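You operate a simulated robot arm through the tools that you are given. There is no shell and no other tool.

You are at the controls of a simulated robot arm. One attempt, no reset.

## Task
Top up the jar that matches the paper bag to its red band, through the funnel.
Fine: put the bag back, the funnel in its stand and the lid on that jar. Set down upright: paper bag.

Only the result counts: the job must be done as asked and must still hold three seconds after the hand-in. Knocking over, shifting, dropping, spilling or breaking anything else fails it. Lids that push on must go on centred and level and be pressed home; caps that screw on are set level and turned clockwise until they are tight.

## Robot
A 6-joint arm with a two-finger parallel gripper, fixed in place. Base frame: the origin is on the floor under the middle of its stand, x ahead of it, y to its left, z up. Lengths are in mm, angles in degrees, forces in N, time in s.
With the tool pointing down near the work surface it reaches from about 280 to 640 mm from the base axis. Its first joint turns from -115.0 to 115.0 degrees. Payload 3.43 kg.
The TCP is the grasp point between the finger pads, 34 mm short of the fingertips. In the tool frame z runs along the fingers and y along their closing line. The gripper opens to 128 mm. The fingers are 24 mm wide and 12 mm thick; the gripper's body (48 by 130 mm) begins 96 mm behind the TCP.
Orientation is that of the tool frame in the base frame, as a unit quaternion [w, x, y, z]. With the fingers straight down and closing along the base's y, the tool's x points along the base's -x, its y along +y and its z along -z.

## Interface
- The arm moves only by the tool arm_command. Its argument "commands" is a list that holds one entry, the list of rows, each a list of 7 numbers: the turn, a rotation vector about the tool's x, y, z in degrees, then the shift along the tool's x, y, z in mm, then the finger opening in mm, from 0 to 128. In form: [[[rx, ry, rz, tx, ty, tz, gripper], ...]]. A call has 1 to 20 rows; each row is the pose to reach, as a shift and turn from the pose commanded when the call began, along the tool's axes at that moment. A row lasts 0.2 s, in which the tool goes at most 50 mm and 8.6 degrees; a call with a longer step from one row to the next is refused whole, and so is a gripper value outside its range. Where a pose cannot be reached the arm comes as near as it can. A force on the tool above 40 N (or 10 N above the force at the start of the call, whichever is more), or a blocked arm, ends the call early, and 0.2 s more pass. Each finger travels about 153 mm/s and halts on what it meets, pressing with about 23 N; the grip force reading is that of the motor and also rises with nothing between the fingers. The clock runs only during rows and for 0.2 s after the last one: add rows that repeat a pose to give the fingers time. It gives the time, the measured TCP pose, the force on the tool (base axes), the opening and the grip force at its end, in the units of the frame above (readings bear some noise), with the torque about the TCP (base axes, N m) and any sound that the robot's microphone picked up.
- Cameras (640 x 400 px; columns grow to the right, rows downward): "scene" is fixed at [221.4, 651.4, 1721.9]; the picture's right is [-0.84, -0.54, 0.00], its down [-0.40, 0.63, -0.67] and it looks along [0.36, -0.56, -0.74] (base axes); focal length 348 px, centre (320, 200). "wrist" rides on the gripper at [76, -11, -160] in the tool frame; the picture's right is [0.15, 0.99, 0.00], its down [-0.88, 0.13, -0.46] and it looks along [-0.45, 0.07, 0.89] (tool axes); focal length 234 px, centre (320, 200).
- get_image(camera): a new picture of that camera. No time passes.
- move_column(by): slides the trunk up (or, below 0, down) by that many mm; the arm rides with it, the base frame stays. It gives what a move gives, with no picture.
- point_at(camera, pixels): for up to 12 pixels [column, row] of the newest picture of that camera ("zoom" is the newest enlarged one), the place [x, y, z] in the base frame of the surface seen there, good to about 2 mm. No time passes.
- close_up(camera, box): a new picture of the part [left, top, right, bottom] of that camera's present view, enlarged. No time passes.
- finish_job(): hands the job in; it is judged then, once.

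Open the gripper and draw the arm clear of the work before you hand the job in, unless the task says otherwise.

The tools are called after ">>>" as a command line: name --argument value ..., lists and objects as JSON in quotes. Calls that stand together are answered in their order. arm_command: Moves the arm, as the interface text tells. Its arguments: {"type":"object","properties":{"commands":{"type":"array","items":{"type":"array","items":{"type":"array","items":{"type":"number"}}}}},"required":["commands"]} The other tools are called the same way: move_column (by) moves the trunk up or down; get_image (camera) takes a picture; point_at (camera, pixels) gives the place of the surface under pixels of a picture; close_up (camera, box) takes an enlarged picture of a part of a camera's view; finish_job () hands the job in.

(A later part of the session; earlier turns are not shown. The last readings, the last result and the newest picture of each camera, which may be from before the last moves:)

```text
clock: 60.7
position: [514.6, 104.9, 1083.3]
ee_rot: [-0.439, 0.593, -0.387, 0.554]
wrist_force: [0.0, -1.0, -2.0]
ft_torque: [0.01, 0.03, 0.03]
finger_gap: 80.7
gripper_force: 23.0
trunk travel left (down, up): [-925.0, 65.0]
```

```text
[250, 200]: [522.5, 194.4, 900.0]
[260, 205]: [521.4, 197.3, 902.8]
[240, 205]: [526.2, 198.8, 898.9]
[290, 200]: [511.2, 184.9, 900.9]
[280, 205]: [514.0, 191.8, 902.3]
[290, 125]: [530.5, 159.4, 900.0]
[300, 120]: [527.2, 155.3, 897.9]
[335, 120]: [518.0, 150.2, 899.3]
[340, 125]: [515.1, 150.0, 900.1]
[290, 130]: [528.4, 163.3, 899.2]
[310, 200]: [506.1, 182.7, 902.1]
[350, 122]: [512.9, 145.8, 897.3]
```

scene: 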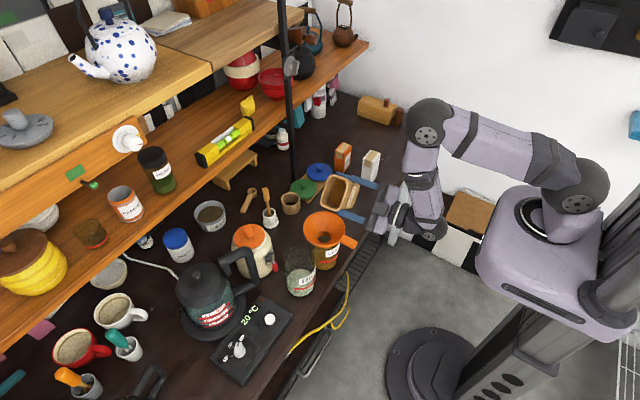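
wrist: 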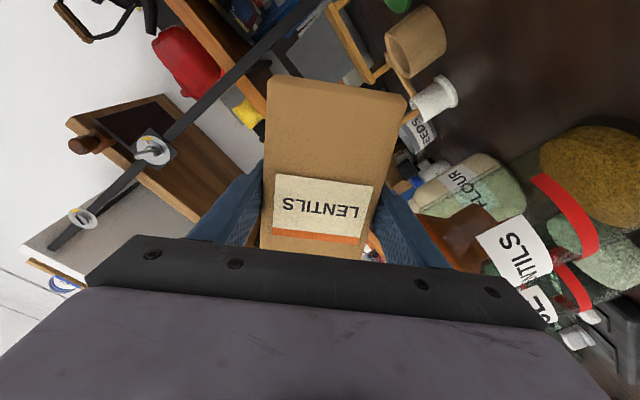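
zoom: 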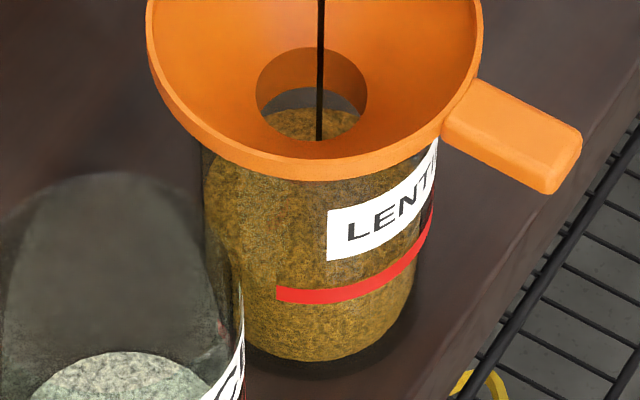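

The average level is ≈900.1, at the band centre. I tilt back promptly by 25° in place (the lip stays above the funnel).

>>> arm_command --commands '[[[0, 0, 8.4, 0, 0, 0, 66], [0, 0, 16.8, 0, 0, 0, 66], [0, 0, 25, 0, 0, 0, 66]]]'

>>> close_up --camera "scene" --box '[300, 225, 350, 275]'

>>> point_at --camera "zoom" --pixels '[[250, 200], [260, 205], [240, 205], [290, 200], [280, 205], [290, 125], [300, 120], [335, 120], [340, 125], [290, 130], [310, 200], [350, 122]]'

>>> close_up --camera "scene" --box '[295, 165, 375, 285]'

```text
clock: 61.5
position: [513.6, 103.7, 1082.9]
ee_rot: [0.549, -0.494, 0.507, -0.446]
wrist_force: [0.4, 0.0, -2.0]
ft_torque: [0.01, 0.02, -0.02]
finger_gap: 80.2
gripper_force: 23.0
trunk travel left (down, up): [-925.0, 65.0]
```

```text
8.00 times, centred on (325, 250) of scene
```

zoom: 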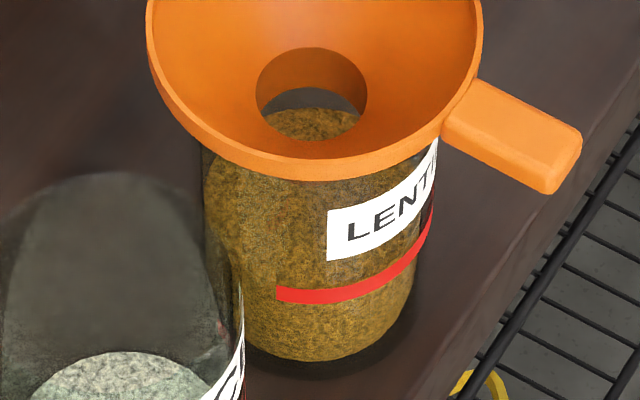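

```text
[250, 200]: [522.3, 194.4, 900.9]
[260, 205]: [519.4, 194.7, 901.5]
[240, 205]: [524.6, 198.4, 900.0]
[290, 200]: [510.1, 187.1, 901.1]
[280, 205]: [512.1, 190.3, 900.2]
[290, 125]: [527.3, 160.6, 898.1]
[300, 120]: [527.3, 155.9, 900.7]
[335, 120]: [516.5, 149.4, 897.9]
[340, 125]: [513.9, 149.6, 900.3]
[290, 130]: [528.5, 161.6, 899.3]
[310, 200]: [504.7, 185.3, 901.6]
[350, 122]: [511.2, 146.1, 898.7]
```

```text
3.33 times, centred on (335, 225) of scene
```

zoom: 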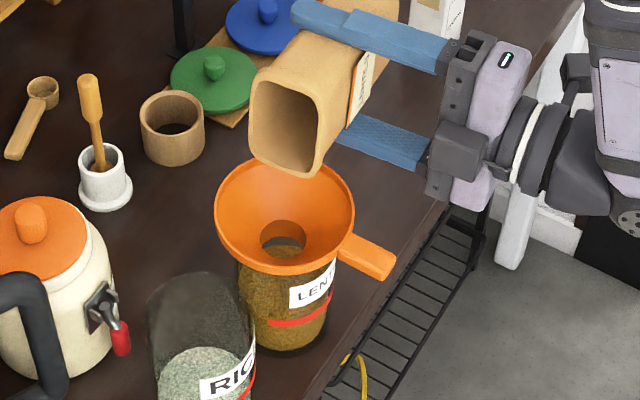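

The stream has stopped with the level ≈900 at the band. I bring the bag back upright while moving away from the funnel.

>>> arm_command --commands '[[[0, 0, 8.35, 9.6, -4.11, 0, 66], [0, 0, 16.7, 19.2, -8.22, 0, 66], [0, 0, 25.05, 28.8, -12.33, 0, 66], [0, 0, 33.4, 38.4, -16.44, 0, 66], [0, 0, 41.75, 48, -20.55, 0, 66], [0, 0, 50.1, 57.6, -24.66, 0, 66], [0, 0, 58.45, 67.2, -28.77, 0, 66], [0, 0, 66.8, 76.8, -32.88, 0, 66], [0, 0, 75.15, 86.4, -36.99, 0, 66], [0, 0, 83.5, 95.96, -41.1, 0, 66], [0, 0, 83.5, 95.96, -41.1, 0, 66]]]'

>>> get_image --camera "scene"

>>> close_up --camera "scene" --box '[290, 110, 430, 285]'

```text
clock: 63.9
position: [522.2, 4.0, 1112.6]
ee_rot: [0.706, -0.031, 0.707, 0.034]
wrist_force: [-0.2, -0.3, -1.3]
ft_torque: [-0.01, -0.03, -0.02]
finger_gap: 80.0
gripper_force: 22.8
trunk travel left (down, up): [-925.0, 65.0]
```

```text
taken
```

scene: 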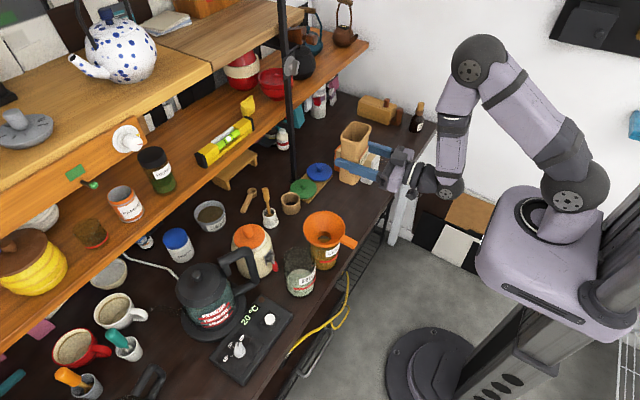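

```text
2.29 times, centred on (360, 198) of scene
```

zoom: 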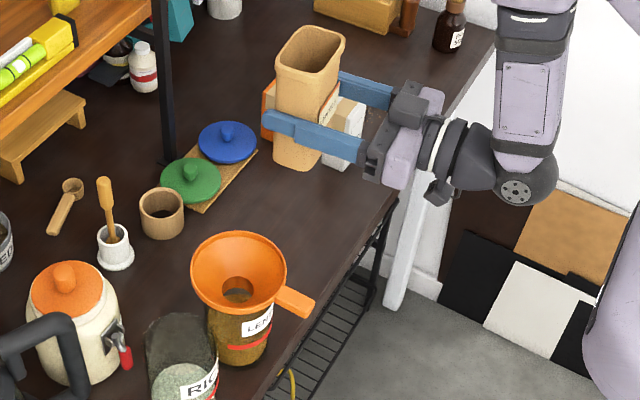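

The bag is upright again. I move it over its original place and take a wrist look to confirm it hasn't slipped in the grip.

>>> arm_command --commands '[[[0, 0, 0, 0, -30, 2, 66], [0, 0, 0, 0, -60, 4, 66], [0, 0, 0, 0, -90, 6, 66], [0, 0, 0, 0, -98.2, 7.3, 66], [0, 0, 0, 40, -98.2, 7.3, 66], [0, 0, 0, 80, -98.2, 7.3, 66], [0, 0, 0, 120, -98.2, 7.3, 66], [0, 0, 0, 150, -98.2, 7.3, 66], [0, 0, 0, 150, -98.2, 7.3, 66]]]'

>>> get_image --camera "wrist"

>>> close_up --camera "scene" --box '[320, 120, 440, 220]'

```text
clock: 65.9
position: [537.6, -93.7, 964.6]
ee_rot: [0.706, -0.032, 0.706, 0.032]
wrist_force: [-0.5, -0.8, -2.2]
ft_torque: [-0.02, -0.01, 0.01]
finger_gap: 80.2
gripper_force: 23.4
trunk travel left (down, up): [-925.0, 65.0]
```

```text
taken
```

wrist: 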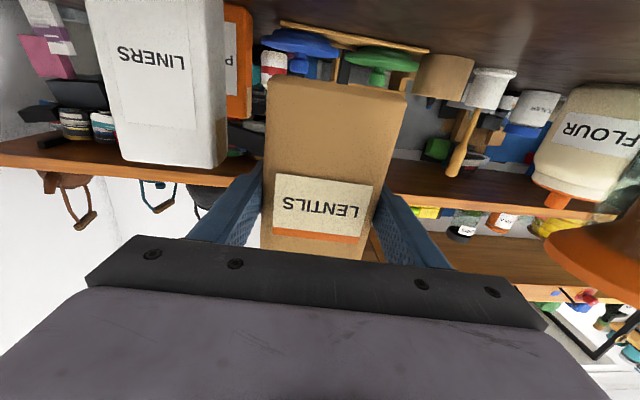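

```text
4.00 times, centred on (380, 170) of scene
```

zoom: 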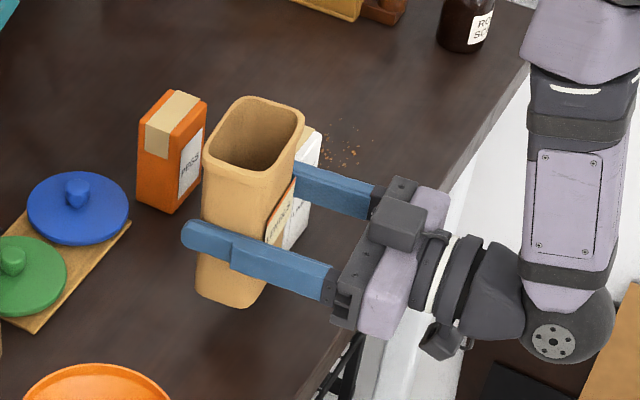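

The label sits where it did at gripping, so no slip. I lower 45 mm, then the final 2 mm gently.

>>> arm_command --commands '[[[0, 0, 0, 20, 0, 0, 66], [0, 0, 0, 38, 0, 0, 66], [0, 0, 0, 44, 0, 0, 66], [0, 0, 0, 46, 0, 0, 66], [0, 0, 0, 46.7, 0, 0, 66], [0, 0, 0, 46.7, 0, 0, 66]]]'

>>> close_up --camera "scene" --box '[320, 120, 440, 220]'

```text
clock: 67.3
position: [539.4, -92.5, 916.4]
ee_rot: [0.706, -0.032, 0.706, 0.032]
wrist_force: [0.3, -0.7, -1.5]
ft_torque: [0.01, 0.01, 0.02]
finger_gap: 80.5
gripper_force: 23.6
trunk travel left (down, up): [-925.0, 65.0]
```

```text
4.00 times, centred on (380, 170) of scene
```

zoom: 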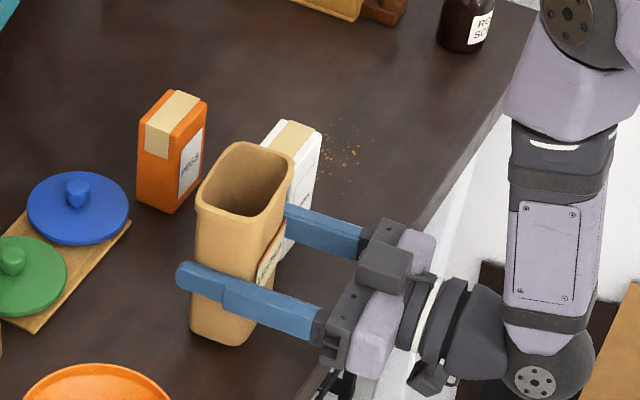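

The weight is still on the fingers; I lower 1.5 mm more in small steps to touch the table.

>>> arm_command --commands '[[[0, 0, 0, 0.5, 0, 0, 66], [0, 0, 0, 1, 0, 0, 66], [0, 0, 0, 1, 0, 0, 66]]]'

```text
clock: 68.1
position: [539.7, -92.2, 916.7]
ee_rot: [0.707, -0.032, 0.706, 0.032]
wrist_force: [0.0, 0.3, -1.6]
ft_torque: [0.0, 0.02, 0.01]
finger_gap: 80.7
gripper_force: 23.0
trunk travel left (down, up): [-925.0, 65.0]
```

>>> arm_command --commands '[[[0, 0, 0, 0.5, 0, 0, 66], [0, 0, 0, 1, 0, 0, 66], [0, 0, 0, 1.5, 0, 0, 66], [0, 0, 0, 1.5, 0, 0, 66]]]'

```text
clock: 69.1
position: [538.0, -90.8, 915.5]
ee_rot: [0.708, -0.032, 0.705, 0.032]
wrist_force: [0.3, 0.8, 7.0]
ft_torque: [0.12, 0.17, -0.01]
finger_gap: 80.3
gripper_force: 22.6
trunk travel left (down, up): [-925.0, 65.0]
```

Contact with the table (force z +7 N). I ease up 0.8 mm and open the fingers to 104 mm.

>>> arm_command --commands '[[[0, 0, 0, -0.8, 0, 0, 66], [0, 0, 0, -0.8, 0, 0, 82], [0, 0, 0, -0.8, 0, 0, 90], [0, 0, 0, -0.8, 0, 0, 104], [0, 0, 0, -0.8, 0, 0, 104]]]'

>>> get_image --camera "wrist"

>>> close_up --camera "scene" --box '[320, 120, 440, 220]'

```text
clock: 70.3
position: [538.5, -91.4, 914.8]
ee_rot: [0.706, -0.032, 0.707, 0.032]
wrist_force: [0.0, 0.4, -0.3]
ft_torque: [-0.01, 0.02, 0.0]
finger_gap: 103.7
gripper_force: 0.0
trunk travel left (down, up): [-925.0, 65.0]
```

```text
taken
```

wrist: 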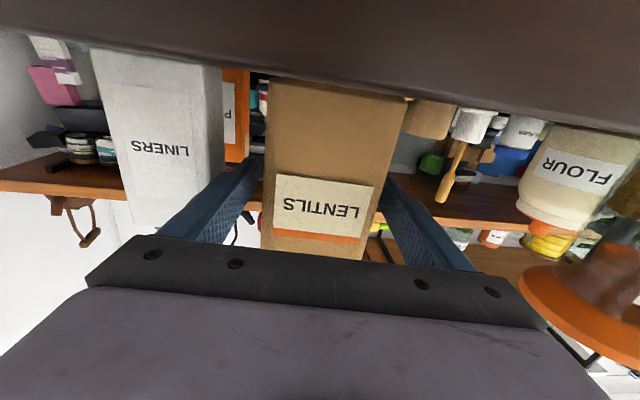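

```text
4.00 times, centred on (380, 170) of scene
```

zoom: 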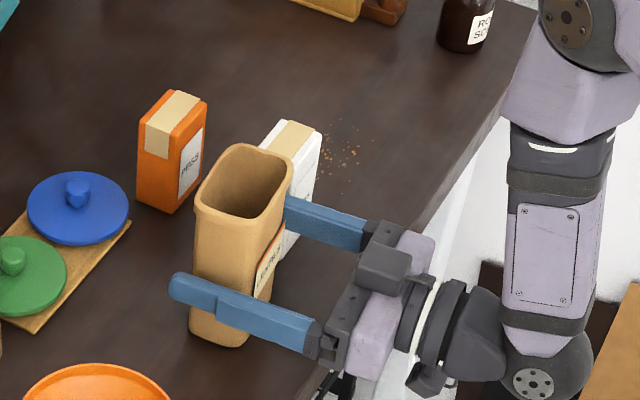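

The bag stands upright in its place with the fingers clear. I raise the hand straight up, then undo the 5.2° yaw.

>>> arm_command --commands '[[[0, 0, 0, -35, 0, 0, 104], [0, 0, 0, -70, 0, 0, 104], [0, 0, 0, -105, 0, 0, 104], [0, 0, 0, -140, 0, 0, 104], [0, 0, 0, -170, 0, 0, 104], [5.2, 0, 0, -195, 0, 0, 104], [5.2, 0, 0, -195, 0, 0, 104]]]'

>>> close_up --camera "scene" --box '[320, 110, 420, 220]'

```text
clock: 71.9
position: [538.3, -92.4, 1110.7]
ee_rot: [0.707, 0.001, 0.707, -0.001]
wrist_force: [-0.2, 0.1, 0.5]
ft_torque: [0.01, 0.0, -0.02]
finger_gap: 104.0
gripper_force: 0.0
trunk travel left (down, up): [-925.0, 65.0]
```

```text
3.64 times, centred on (370, 165) of scene
```

zoom: 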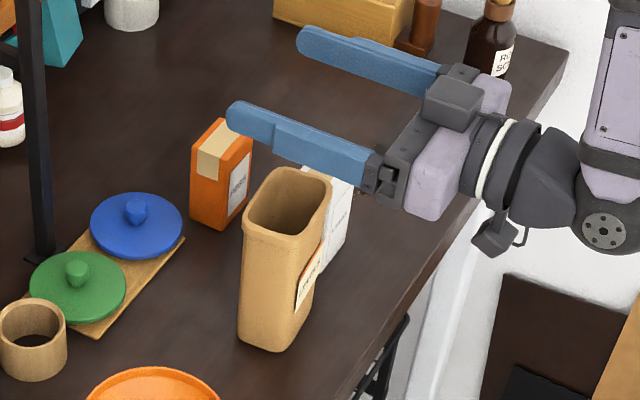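

The bag is back. I check its corners against the initial measurements, then rotate the tool back to pointing down while moving towards the funnel handle.

>>> close_up --camera "scene" --box '[330, 130, 400, 215]'

>>> point_at --camera "zoom" --pixels '[[250, 195], [310, 213], [355, 148], [290, 125], [265, 270], [240, 345], [285, 358], [330, 310], [340, 240], [245, 340]]'

>>> arm_command --commands '[[[0, 8.2, 0, 0, 13, 0, 100], [0, 16.4, 0, 0, 26, 0, 90], [0, 24.6, 0, 0, 39, 0, 80], [0, 32.8, 0, 0, 52, 0, 70], [0, 41, 0, 0, 65, -10, 60], [0, 49.2, 0, 0, 80, -25, 60], [0, 57.4, 0, 0, 95, -40, 60], [0, 65.6, 0, 0, 110, -55, 60], [0, 73.8, 0, 0, 125, -70, 60], [0, 82, 0, 0, 140, -85, 60], [0, 90, 0, 0, 152, -98, 60], [0, 90, 0, 0, 152, -98, 60]]]'

>>> get_image --camera "scene"

```text
4.71 times, centred on (365, 172) of scene
```

zoom: 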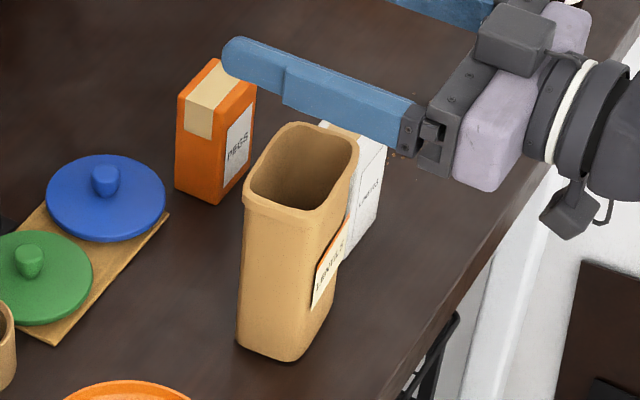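

```text
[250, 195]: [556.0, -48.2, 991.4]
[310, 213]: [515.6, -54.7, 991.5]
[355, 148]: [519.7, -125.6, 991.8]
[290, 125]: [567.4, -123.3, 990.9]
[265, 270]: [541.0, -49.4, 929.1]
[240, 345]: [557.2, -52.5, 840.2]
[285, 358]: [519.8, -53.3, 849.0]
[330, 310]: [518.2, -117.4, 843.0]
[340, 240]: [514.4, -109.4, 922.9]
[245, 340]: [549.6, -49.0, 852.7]
```

```text
clock: 74.5
position: [440.6, 60.1, 1109.4]
ee_rot: [-0.001, 0.0, 1.0, 0.0]
wrist_force: [-1.1, 0.4, 0.0]
ft_torque: [0.0, -0.01, 0.01]
finger_gap: 59.8
gripper_force: 0.1
trunk travel left (down, up): [-925.0, 65.0]
```

```text
taken
```

scene: 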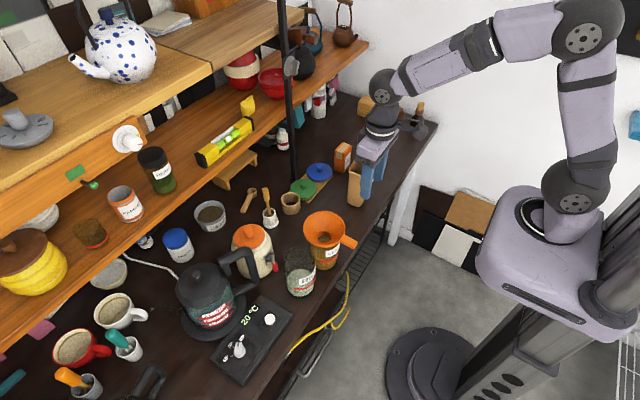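

The bag is back within a millimetre of its start. I lower the trunk 150 mm again (free space below the hand) for the funnel work.

>>> move_column --by -150

>>> arm_command --commands '[[[0, 0, 0, 5, 0, -40, 60], [0, 0, 0, 10, 20, -80, 60], [0, 0, 0, 18, 45, -110, 60], [0, 0, 0, 19, 85, -122, 60], [0, 0, 0, 19, 118, -122, 60], [0, 0, 0, 19, 118, -122, 60]]]'

>>> get_image --camera "wrist"

>>> close_up --camera "scene" --box '[290, 180, 380, 270]'

```text
clock: 76.2
position: [440.4, 60.0, 959.9]
ee_rot: [0.0, 0.0, 1.0, -0.001]
wrist_force: [0.6, -1.0, 0.1]
ft_torque: [0.01, 0.02, 0.0]
finger_gap: 59.9
gripper_force: 0.1
trunk travel left (down, up): [-775.0, 215.0]
```

```text
clock: 77.7
position: [421.2, 177.3, 1082.4]
ee_rot: [0.0, 0.0, 1.0, 0.0]
wrist_force: [-0.7, 0.1, -0.1]
ft_torque: [0.01, -0.02, -0.01]
finger_gap: 59.9
gripper_force: 0.2
trunk travel left (down, up): [-775.0, 215.0]
```

```text
taken
```

wrist: 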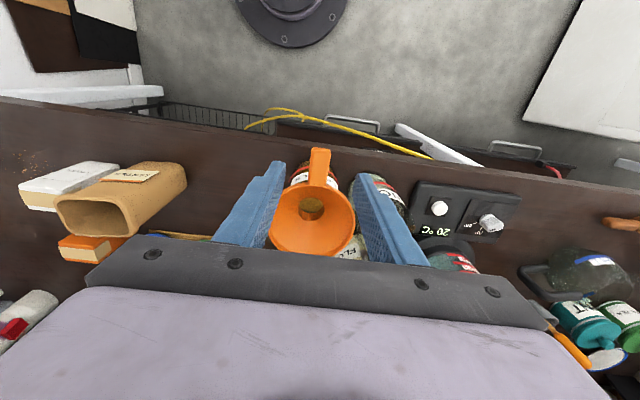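

```text
4.44 times, centred on (335, 225) of scene
```

zoom: 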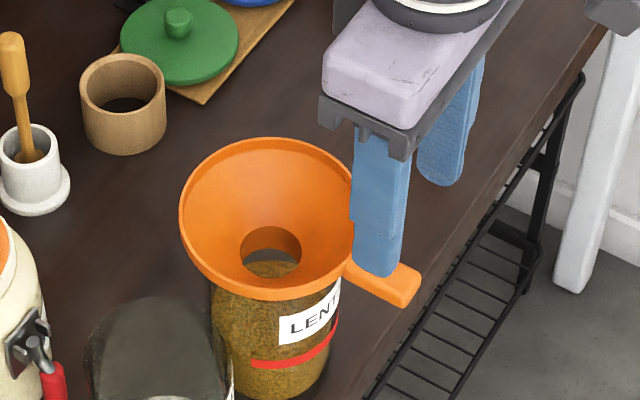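

The handle lies between the fingers. I descend to z≈991 and close on it.

>>> arm_command --commands '[[[0, 0, 0, 0, 0, 35, 60], [0, 0, 0, 0, 0, 70, 60], [0, 0, 0, 0, 0, 91, 60], [0, 0, 0, 0, 0, 91, 40], [0, 0, 0, 0, 0, 91, 24], [0, 0, 0, 0, 0, 91, 10], [0, 0, 0, 0, 0, 91, 10], [0, 0, 0, 0, 0, 91, 10]]]'

>>> close_up --camera "scene" --box '[295, 195, 355, 265]'

```text
clock: 79.5
position: [420.1, 179.0, 990.6]
ee_rot: [0.001, 0.001, 1.0, 0.0]
wrist_force: [-0.1, 0.7, 0.4]
ft_torque: [0.01, -0.01, 0.06]
finger_gap: 20.8
gripper_force: 22.7
trunk travel left (down, up): [-775.0, 215.0]
```

```text
5.71 times, centred on (325, 230) of scene
```

zoom: 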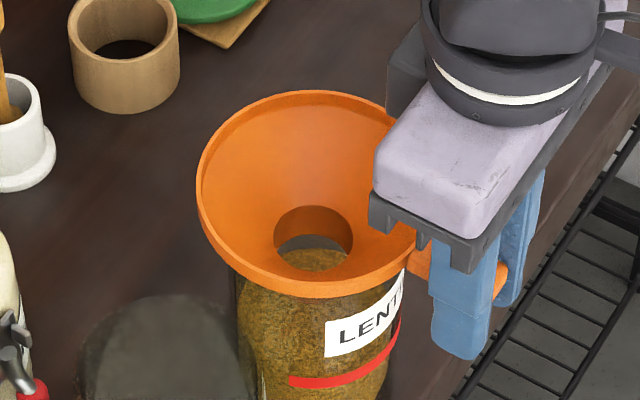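

Gripped (gap 20.8 mm). I lift straight up 88 mm out of the jar mouth.

>>> arm_command --commands '[[[0, 0, 0, 0, 0, -10, 10], [0, 0, 0, 0, 0, -30, 10], [0, 0, 0, 0, 0, -60, 10], [0, 0, 0, 0, 0, -88, 10], [0, 0, 0, 0, 0, -88, 10]]]'

>>> close_up --camera "scene" --box '[270, 170, 370, 275]'

>>> close_up --camera "scene" --box '[270, 180, 320, 220]'

```text
clock: 80.7
position: [420.2, 177.8, 1077.6]
ee_rot: [-0.001, 0.0, 1.0, 0.001]
wrist_force: [0.5, -0.5, -0.4]
ft_torque: [0.01, 0.07, -0.02]
finger_gap: 21.2
gripper_force: 22.6
trunk travel left (down, up): [-775.0, 215.0]
```

```text
3.81 times, centred on (320, 222) of scene
```

zoom: 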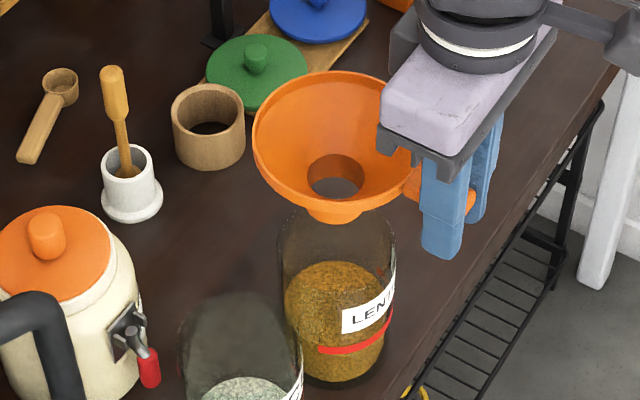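

```text
10.00 times, centred on (295, 200) of scene
```

zoom: 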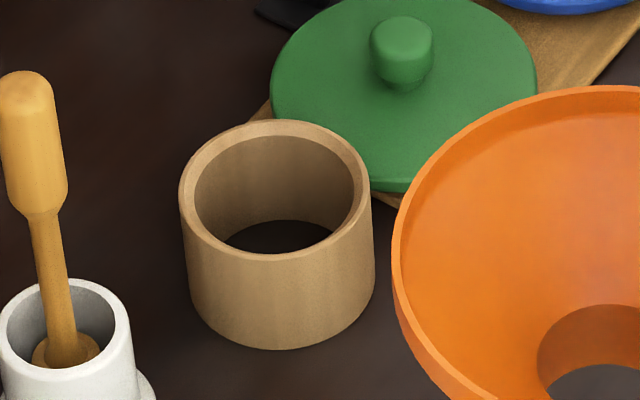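

The funnel is out of the jar. I re-measure the lentil level and the band in the unobstructed jar view, and the stand's ring.

>>> point_at --camera "zoom" --pixels '[[183, 195], [372, 190], [275, 123], [275, 255], [210, 140], [340, 140], [210, 240], [345, 235], [280, 300], [230, 230], [320, 228], [275, 135]]'

>>> close_up --camera "scene" --box '[300, 220, 350, 275]'

>>> point_at --camera "zoom" --pixels '[[250, 160], [280, 150], [300, 170], [270, 180], [320, 160], [250, 190], [280, 200], [310, 190], [260, 140], [300, 140], [340, 150], [330, 140]]'

```text
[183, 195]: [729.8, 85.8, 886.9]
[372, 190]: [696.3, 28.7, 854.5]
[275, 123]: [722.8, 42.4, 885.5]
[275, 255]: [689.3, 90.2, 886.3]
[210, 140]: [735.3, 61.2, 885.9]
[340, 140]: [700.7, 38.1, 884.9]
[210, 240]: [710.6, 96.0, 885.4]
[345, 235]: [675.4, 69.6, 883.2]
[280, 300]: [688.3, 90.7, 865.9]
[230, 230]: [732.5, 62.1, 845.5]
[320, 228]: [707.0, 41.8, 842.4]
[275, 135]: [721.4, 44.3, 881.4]
```

```text
7.27 times, centred on (325, 248) of scene
```

zoom: 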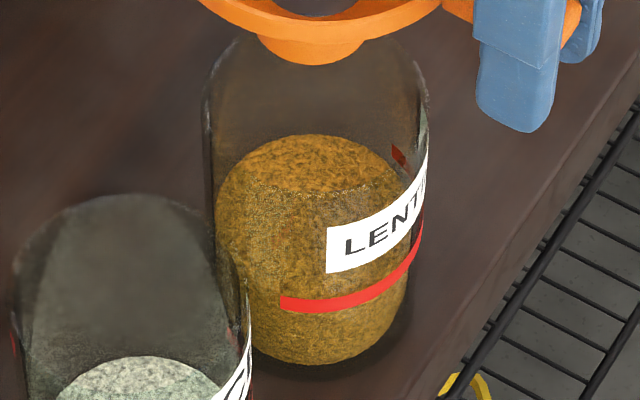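

```text
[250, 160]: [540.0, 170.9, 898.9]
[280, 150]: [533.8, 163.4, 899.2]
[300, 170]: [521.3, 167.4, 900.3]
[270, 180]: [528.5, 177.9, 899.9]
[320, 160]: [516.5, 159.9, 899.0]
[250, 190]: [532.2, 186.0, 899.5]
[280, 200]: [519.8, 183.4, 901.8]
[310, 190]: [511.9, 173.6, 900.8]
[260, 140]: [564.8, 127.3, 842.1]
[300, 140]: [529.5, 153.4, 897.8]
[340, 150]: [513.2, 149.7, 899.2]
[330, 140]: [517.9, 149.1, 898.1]
```

The level reads ≈899.5, inside the band (≈897–905). The stand ring is centred at (706,67) with its top at z≈885.5. I now measure the held funnel's rim to compute the return shift.

>>> close_up --camera "scene" --box '[300, 180, 360, 240]'

>>> point_at --camera "zoom" --pixels '[[132, 160], [150, 105], [190, 65], [240, 45], [290, 40], [340, 48], [150, 205], [190, 235], [240, 250], [300, 248], [350, 235], [165, 85]]'

```text
6.67 times, centred on (330, 210) of scene
```

zoom: 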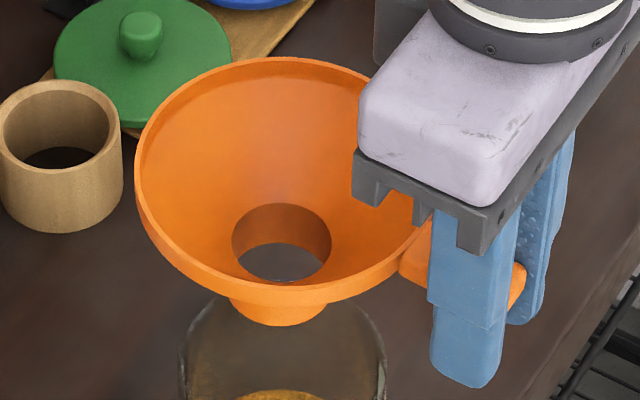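

```text
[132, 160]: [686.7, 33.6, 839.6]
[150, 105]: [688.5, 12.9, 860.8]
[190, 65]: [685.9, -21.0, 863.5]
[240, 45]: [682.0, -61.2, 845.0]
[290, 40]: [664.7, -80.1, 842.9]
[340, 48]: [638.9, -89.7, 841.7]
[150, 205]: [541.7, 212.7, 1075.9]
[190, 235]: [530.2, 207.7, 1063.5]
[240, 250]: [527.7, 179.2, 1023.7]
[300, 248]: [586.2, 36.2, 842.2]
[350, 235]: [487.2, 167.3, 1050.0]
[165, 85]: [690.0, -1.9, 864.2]
```

The zoom offset differed from my guess; the rim runs from (135,175) over (280,57) to (345,295). I sample it again with correct pixels.

>>> point_at --camera "zoom" --pixels '[[138, 175], [142, 140], [165, 105], [200, 78], [240, 64], [280, 60], [320, 66], [155, 225], [190, 262], [240, 285], [290, 293], [340, 285]]'

```text
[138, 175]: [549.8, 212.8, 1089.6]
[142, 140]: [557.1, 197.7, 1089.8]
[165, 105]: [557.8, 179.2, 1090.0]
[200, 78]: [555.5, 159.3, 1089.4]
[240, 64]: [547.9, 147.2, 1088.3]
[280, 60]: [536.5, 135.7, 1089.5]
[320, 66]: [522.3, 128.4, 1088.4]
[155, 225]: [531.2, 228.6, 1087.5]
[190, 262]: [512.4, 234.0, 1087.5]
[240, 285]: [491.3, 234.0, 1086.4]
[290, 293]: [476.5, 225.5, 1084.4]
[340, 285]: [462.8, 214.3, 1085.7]
```

The funnel centre is (505.5,181), tilted ≈2.6° (handle low). I level it by 2.6° and carry it back to above its stand at (706,67).

>>> arm_command --commands '[[[0, 1.3, 0, -10, -20, 0, 10], [0, 2.6, 0, -30, -50, 0, 10], [0, 2.6, 0, -55, -80, 0, 10], [0, 2.6, 0, -85, -105, 0, 10], [0, 2.6, 0, -115, -114, 10, 10], [0, 2.6, 0, -140, -114, 30, 10], [0, 2.6, 0, -165, -114, 55, 10], [0, 2.6, 0, -185, -114, 80, 10], [0, 2.6, 0, -200.5, -114, 105, 10], [0, 2.6, 0, -200.5, -114, 105, 10]]]'

>>> close_up --camera "scene" --box '[260, 150, 330, 215]'

```text
clock: 82.8
position: [622.3, 64.1, 972.7]
ee_rot: [-0.023, 0.0, 1.0, 0.0]
wrist_force: [-0.2, 0.0, -0.4]
ft_torque: [-0.02, 0.02, 0.01]
finger_gap: 21.1
gripper_force: 23.3
trunk travel left (down, up): [-775.0, 215.0]
```

```text
6.15 times, centred on (295, 182) of scene
```

zoom: 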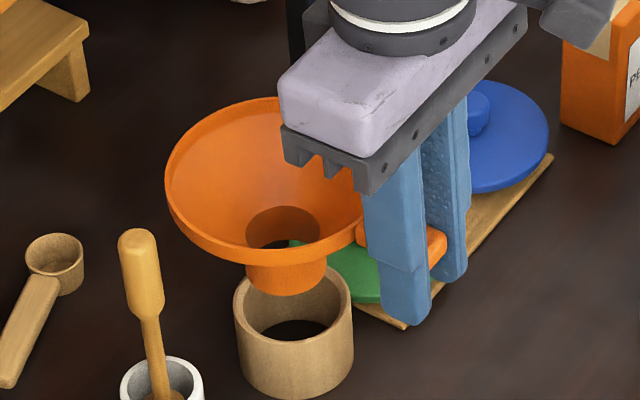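

I measure the funnel rim again to fine-align with the stand centre (706,67).

>>> point_at --camera "zoom" --pixels '[[168, 175], [175, 145], [200, 118], [235, 103], [265, 98], [180, 215], [210, 240], [250, 255], [300, 255], [340, 240], [190, 128], [170, 195]]'

>>> point_at --camera "zoom" --pixels '[[237, 300], [350, 300], [270, 335], [300, 338], [330, 325], [250, 325], [245, 285], [345, 280], [285, 290], [260, 285], [315, 280], [290, 294]]'

```text
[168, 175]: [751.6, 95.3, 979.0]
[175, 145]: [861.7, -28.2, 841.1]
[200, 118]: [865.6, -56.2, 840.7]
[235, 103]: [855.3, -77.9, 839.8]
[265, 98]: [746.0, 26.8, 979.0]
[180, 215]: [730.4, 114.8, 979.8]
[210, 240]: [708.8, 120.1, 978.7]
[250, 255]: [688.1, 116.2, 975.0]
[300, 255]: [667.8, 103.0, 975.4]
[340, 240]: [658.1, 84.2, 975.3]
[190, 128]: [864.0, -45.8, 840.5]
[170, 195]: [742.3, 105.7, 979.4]
```

```text
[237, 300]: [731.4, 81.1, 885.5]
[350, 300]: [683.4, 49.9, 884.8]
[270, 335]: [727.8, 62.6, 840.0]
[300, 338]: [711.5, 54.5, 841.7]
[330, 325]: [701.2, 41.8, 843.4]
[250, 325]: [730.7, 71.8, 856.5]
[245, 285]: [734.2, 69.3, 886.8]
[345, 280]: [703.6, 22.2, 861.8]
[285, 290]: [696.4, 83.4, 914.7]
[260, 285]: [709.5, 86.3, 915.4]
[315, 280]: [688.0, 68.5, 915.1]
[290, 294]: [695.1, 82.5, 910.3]
```

The spout is within about 1 mm of the stand axis (clearance ≈5 mm). I shift (-1,+1) and lower 48 mm into the stand.

>>> arm_command --commands '[[[0, 0, 0, 1, 1, 0, 10], [0, 0, 0, 1, 1, 15, 10], [0, 0, 0, 1, 1, 30, 10], [0, 0, 0, 1, 1, 42, 10], [0, 0, 0, 1, 1, 48, 10], [0, 0, 0, 1, 1, 48, 10]]]'

>>> close_up --camera "scene" --box '[260, 150, 330, 215]'

```text
clock: 84.2
position: [617.2, 63.6, 924.3]
ee_rot: [-0.023, 0.001, 1.0, 0.001]
wrist_force: [-0.3, -0.9, -0.6]
ft_torque: [-0.01, 0.06, -0.01]
finger_gap: 21.2
gripper_force: 23.1
trunk travel left (down, up): [-775.0, 215.0]
```

```text
6.15 times, centred on (295, 182) of scene
```

zoom: 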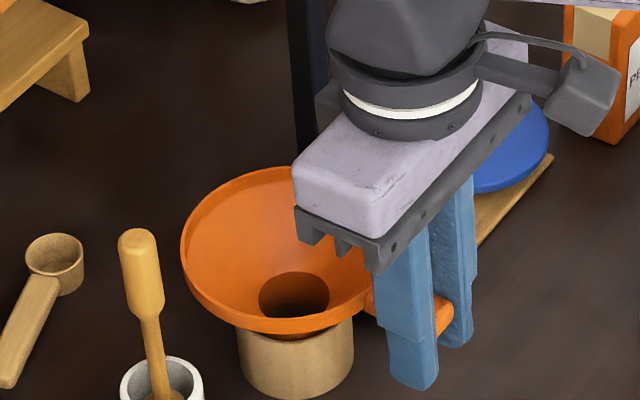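

The slight tool tilt moved the funnel about 2 mm in −x while lowering. I correct +2.2 mm in x and lower 3 mm more.

>>> arm_command --commands '[[[0, 0, 0, -2.2, 0, 0, 10], [0, 0, 0, -2.2, 0, 2, 10], [0, 0, 0, -2.2, 0, 3, 10], [0, 0, 0, -2.2, 0, 3, 10]]]'

>>> close_up --camera "scene" --box '[260, 150, 330, 215]'

>>> point_at --camera "zoom" --pixels '[[184, 240], [195, 210], [225, 182], [260, 170], [200, 290], [240, 318], [290, 325], [345, 305], [430, 305], [395, 290], [445, 325], [365, 300]]'

```text
clock: 85.2
position: [620.7, 64.1, 922.7]
ee_rot: [-0.022, 0.0, 1.0, 0.0]
wrist_force: [0.3, -0.2, -1.2]
ft_torque: [0.01, 0.02, 0.03]
finger_gap: 21.0
gripper_force: 23.1
trunk travel left (down, up): [-775.0, 215.0]
```

```text
6.15 times, centred on (295, 182) of scene
```

zoom: 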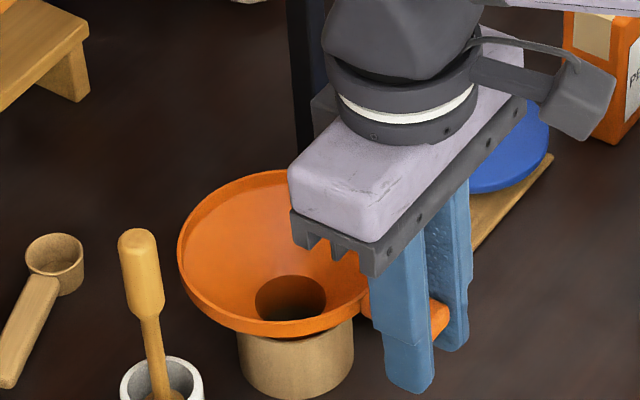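

```text
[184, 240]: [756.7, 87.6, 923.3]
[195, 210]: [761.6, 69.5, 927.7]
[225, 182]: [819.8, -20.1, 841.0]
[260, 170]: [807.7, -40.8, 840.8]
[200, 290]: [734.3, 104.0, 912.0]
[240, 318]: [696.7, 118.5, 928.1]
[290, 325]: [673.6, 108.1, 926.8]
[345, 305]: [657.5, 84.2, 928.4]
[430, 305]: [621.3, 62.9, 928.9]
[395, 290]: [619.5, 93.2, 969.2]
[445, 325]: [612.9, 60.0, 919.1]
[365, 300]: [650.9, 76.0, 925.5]
```

The rim is ≈927.5, about 3 mm above its resting height (924). I lower 2.5 mm more and check the force.

>>> arm_command --commands '[[[0, 0, 0, 0, 0, 1, 10], [0, 0, 0, 0, 0, 2, 10], [0, 0, 0, 0, 0, 2.5, 10], [0, 0, 0, 0, 0, 2.5, 10]]]'

```text
clock: 86.2
position: [620.7, 64.0, 919.9]
ee_rot: [-0.023, 0.0, 1.0, 0.0]
wrist_force: [-0.8, 0.5, 1.4]
ft_torque: [0.02, -0.13, 0.1]
finger_gap: 21.2
gripper_force: 23.1
trunk travel left (down, up): [-775.0, 215.0]
```

Light contact is felt (1.4 N). I open the fingers to release the funnel into its stand.

>>> arm_command --commands '[[[0, 0, 0, 0, 0, 0, 26], [0, 0, 0, 0, 0, 0, 36], [0, 0, 0, 0, 0, 0, 50], [0, 0, 0, 0, 0, 0, 50]]]'

>>> close_up --camera "scene" --box '[260, 150, 330, 215]'

>>> point_at --camera "zoom" --pixels '[[184, 240], [195, 215], [205, 200], [215, 295], [240, 320], [290, 327], [345, 310], [430, 305], [445, 325], [365, 305], [250, 178], [270, 175]]'

```text
clock: 87.2
position: [621.3, 64.7, 920.4]
ee_rot: [-0.022, -0.001, 1.0, 0.0]
wrist_force: [-0.2, -0.7, -0.1]
ft_torque: [-0.02, -0.02, 0.02]
finger_gap: 50.0
gripper_force: 0.1
trunk travel left (down, up): [-775.0, 215.0]
```

```text
6.15 times, centred on (295, 182) of scene
```

zoom: 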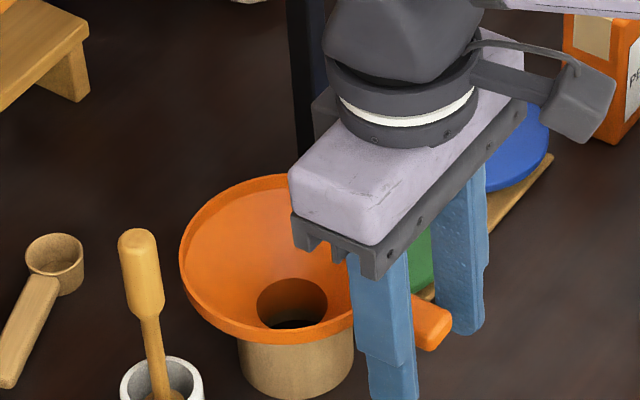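

```text
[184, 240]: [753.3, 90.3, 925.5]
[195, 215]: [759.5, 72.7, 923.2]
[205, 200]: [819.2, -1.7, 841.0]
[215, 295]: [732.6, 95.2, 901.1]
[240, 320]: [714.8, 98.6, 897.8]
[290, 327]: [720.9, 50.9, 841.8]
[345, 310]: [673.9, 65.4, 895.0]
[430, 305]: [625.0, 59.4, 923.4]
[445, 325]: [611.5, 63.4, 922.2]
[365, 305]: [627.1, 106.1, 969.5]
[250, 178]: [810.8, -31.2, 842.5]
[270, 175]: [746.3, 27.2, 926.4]
```

The funnel is seated (rim ≈924–926). I raise the gripper clear of the handle and back off.

>>> arm_command --commands '[[[0, 0, 0, 0, 0, -20, 60], [0, 0, 0, 0, 0, -50, 60], [0, 0, 0, 10, 0, -80, 60], [0, 0, 0, 40, 0, -105, 40], [0, 0, 0, 75, 0, -120, 20], [0, 0, 0, 85, 0, -130, 0], [0, 0, 0, 85, 0, -130, 0]]]'

>>> close_up --camera "scene" --box '[260, 150, 345, 220]'

>>> point_at --camera "zoom" --pixels '[[165, 210], [185, 165], [230, 140], [280, 140], [325, 165], [340, 205], [185, 255], [230, 280], [270, 282], [315, 260], [365, 250], [400, 270]]'

```text
clock: 88.8
position: [541.1, 64.8, 1052.9]
ee_rot: [-0.022, 0.0, 1.0, 0.0]
wrist_force: [-0.8, 1.3, 0.0]
ft_torque: [0.02, -0.01, -0.03]
finger_gap: 0.0
gripper_force: 22.7
trunk travel left (down, up): [-775.0, 215.0]
```

```text
5.71 times, centred on (302, 185) of scene
```

zoom: 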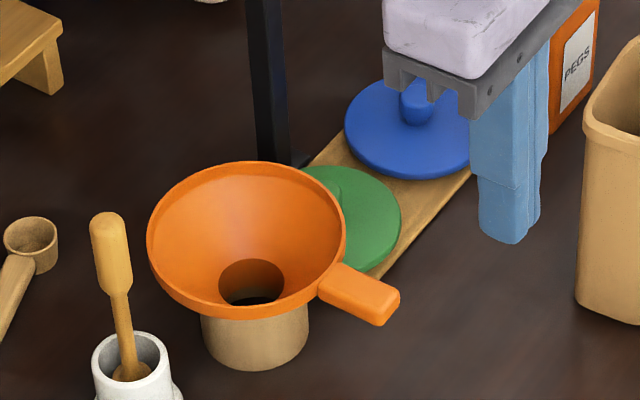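

```text
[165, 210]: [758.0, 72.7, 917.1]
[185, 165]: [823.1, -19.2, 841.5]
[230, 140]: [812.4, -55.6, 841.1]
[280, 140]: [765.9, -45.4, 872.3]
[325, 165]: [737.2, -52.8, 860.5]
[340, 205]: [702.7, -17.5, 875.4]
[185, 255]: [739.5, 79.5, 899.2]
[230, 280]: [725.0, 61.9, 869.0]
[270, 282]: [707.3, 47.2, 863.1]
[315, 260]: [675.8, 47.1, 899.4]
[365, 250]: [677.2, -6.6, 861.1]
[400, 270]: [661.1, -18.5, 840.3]
```

The funnel sits properly. Before choosing a lid I want a low side view of both lids, so I tilt the tool ~57° and lower to about (535,71,907).

>>> arm_command --commands '[[[0, -8.5, 0, 0, 1, 10, 0], [0, -17, 0, 0, 2, 30, 0], [0, -25.5, 0, 0, 3, 50, 0], [0, -34, 0, 0, 4, 70, 0], [0, -42.5, 0, 0, 5, 95, 0], [0, -51, 0, 0, 6, 120, 0], [0, -59.5, 0, 0, 6, 146, 0], [0, -59.5, 0, 0, 6, 146, 0]]]'

>>> get_image --camera "wrist"

```text
clock: 90.7
position: [537.7, 71.9, 915.5]
ee_rot: [0.472, 0.018, 0.881, -0.016]
wrist_force: [0.2, 6.1, -0.3]
ft_torque: [-0.31, 0.09, -0.41]
finger_gap: 0.1
gripper_force: 23.1
out of reach, approached as far as the arm can: row 5, 6, 7, 8
trunk travel left (down, up): [-775.0, 215.0]
```

```text
taken
```

wrist: 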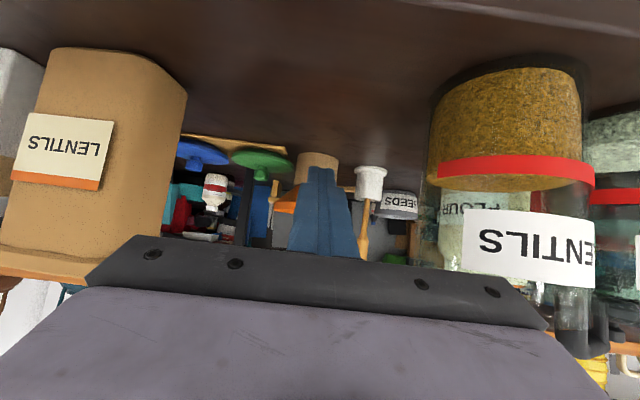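

A side force of 6 N appeared and the arm reports limits. I look at the scene before moving anything.

>>> get_image --camera "scene"

>>> close_up --camera "scene" --box '[290, 130, 450, 280]'

```text
taken
```

scene: 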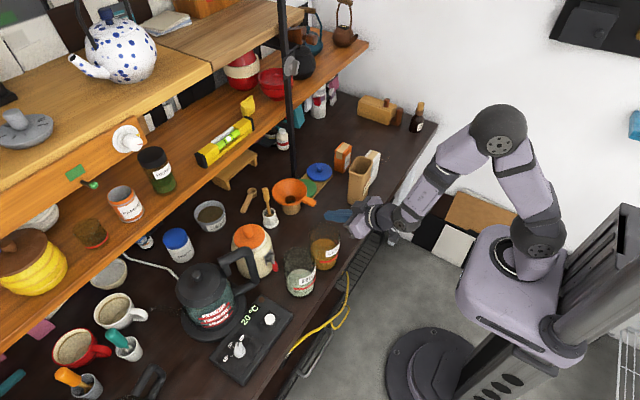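

```text
2.67 times, centred on (370, 205) of scene
```

zoom: 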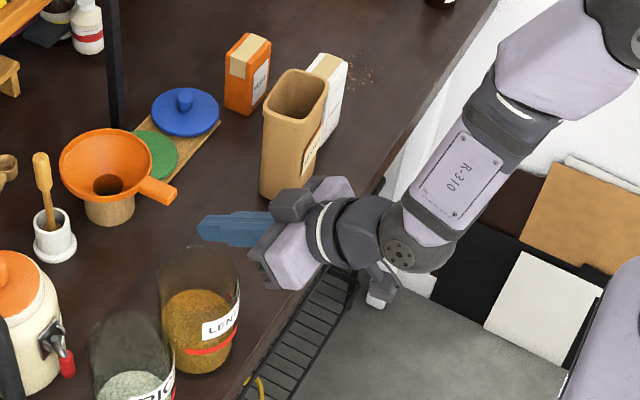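

I zoom closer between the hand, the bag and the jar to find what is touching.

>>> close_up --camera "scene" --box '[345, 180, 405, 250]'

>>> close_up --camera "scene" --box '[305, 195, 375, 265]'

>>> close_up --camera "scene" --box '[330, 130, 400, 215]'

```text
5.71 times, centred on (375, 215) of scene
```

zoom: 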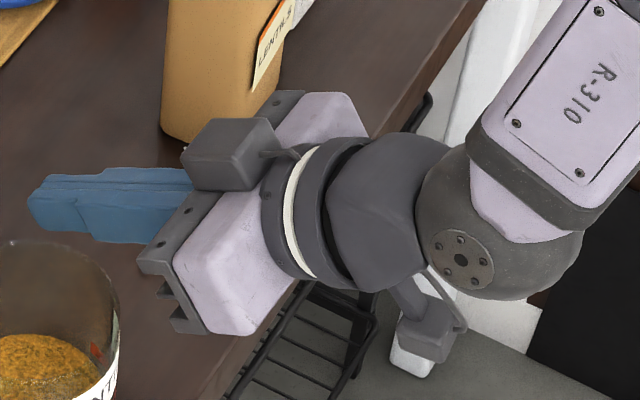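

```text
5.71 times, centred on (340, 230) of scene
```

zoom: 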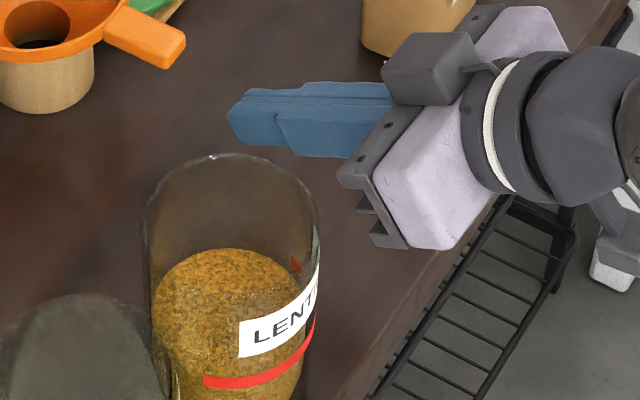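

```text
4.71 times, centred on (365, 172) of scene
```

zoom: 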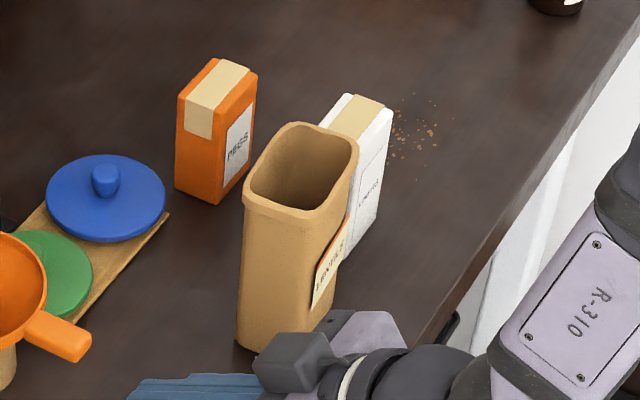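

Nothing is touching in the pictures. I issue a brief hold to re-read the force.

>>> arm_command --commands '[[[0, 0, 0, 0, 0, 0, 0]]]'

>>> close_up --camera "wrist" --box '[160, 120, 310, 220]'

```text
clock: 91.0
position: [538.6, 79.6, 915.8]
ee_rot: [0.474, -0.001, 0.88, -0.008]
wrist_force: [0.6, -0.6, -0.2]
ft_torque: [0.01, 0.02, 0.03]
finger_gap: 0.2
gripper_force: 23.0
trunk travel left (down, up): [-775.0, 215.0]
```

```text
4.00 times, centred on (235, 170) of wrist
```

zoom: 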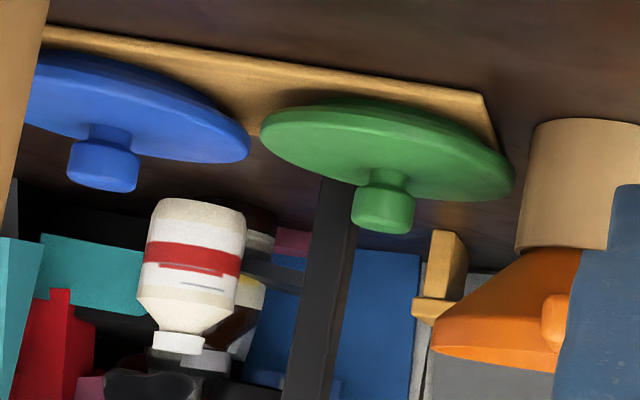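

The force is zero again (it was a transient near the arm's limit). I zoom further on each lid's side profile (image is upside down).

>>> close_up --camera "wrist" --box '[215, 138, 295, 185]'

>>> close_up --camera "wrist" --box '[160, 125, 235, 175]'

>>> close_up --camera "wrist" --box '[420, 60, 640, 260]'

```text
8.00 times, centred on (255, 162) of wrist
```

zoom: 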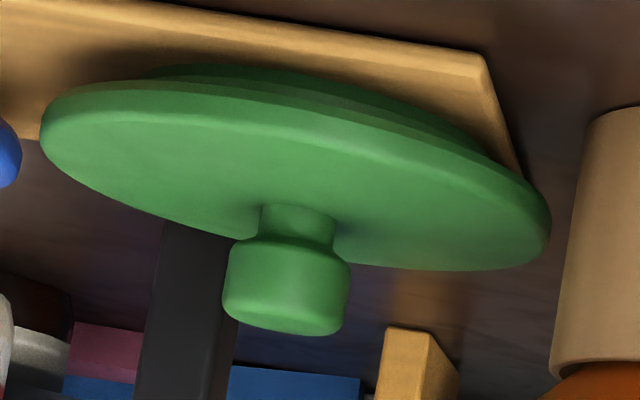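

```text
8.00 times, centred on (198, 150) of wrist
```

zoom: 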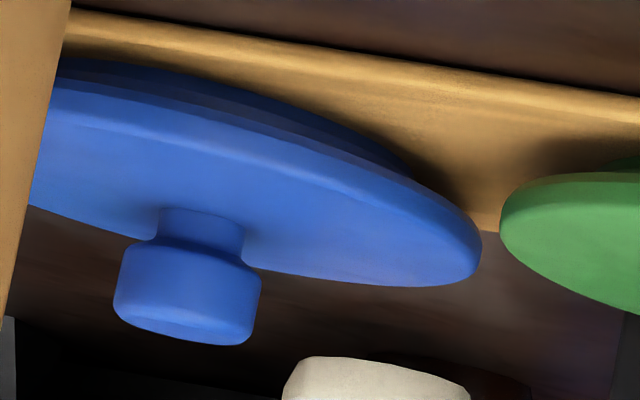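

```text
2.00 times, centred on (530, 160) of wrist
```

zoom: 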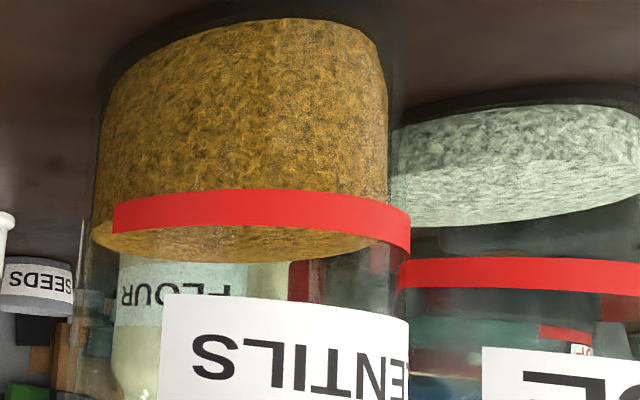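

This low view shows the fill meeting the red band, and the lids' plugs. I measure the level and band edges in this view.

>>> point_at --camera "zoom" --pixels '[[240, 250], [300, 250], [200, 248], [150, 245], [270, 255], [330, 248], [240, 195], [240, 212], [240, 229], [180, 195], [180, 212], [180, 231]]'

>>> close_up --camera "wrist" --box '[465, 140, 545, 195]'

```text
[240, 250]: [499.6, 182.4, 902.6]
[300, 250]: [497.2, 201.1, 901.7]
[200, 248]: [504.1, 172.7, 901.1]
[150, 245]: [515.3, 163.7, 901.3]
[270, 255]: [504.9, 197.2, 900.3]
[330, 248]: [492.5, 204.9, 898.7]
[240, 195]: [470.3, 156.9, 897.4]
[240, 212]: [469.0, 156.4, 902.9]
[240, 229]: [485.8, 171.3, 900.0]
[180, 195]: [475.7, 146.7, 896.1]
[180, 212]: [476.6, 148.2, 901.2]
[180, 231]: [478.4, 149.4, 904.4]
```

```text
7.27 times, centred on (505, 168) of wrist
```

zoom: 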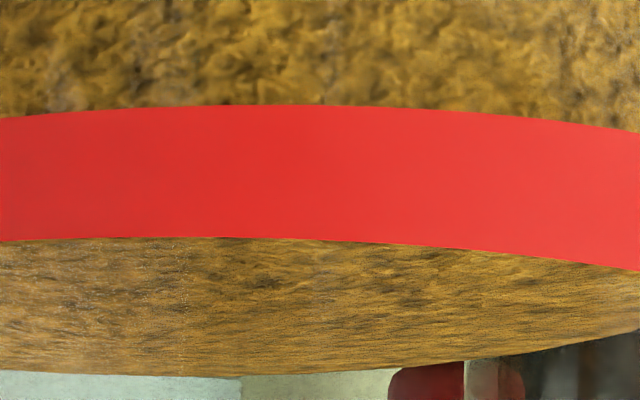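

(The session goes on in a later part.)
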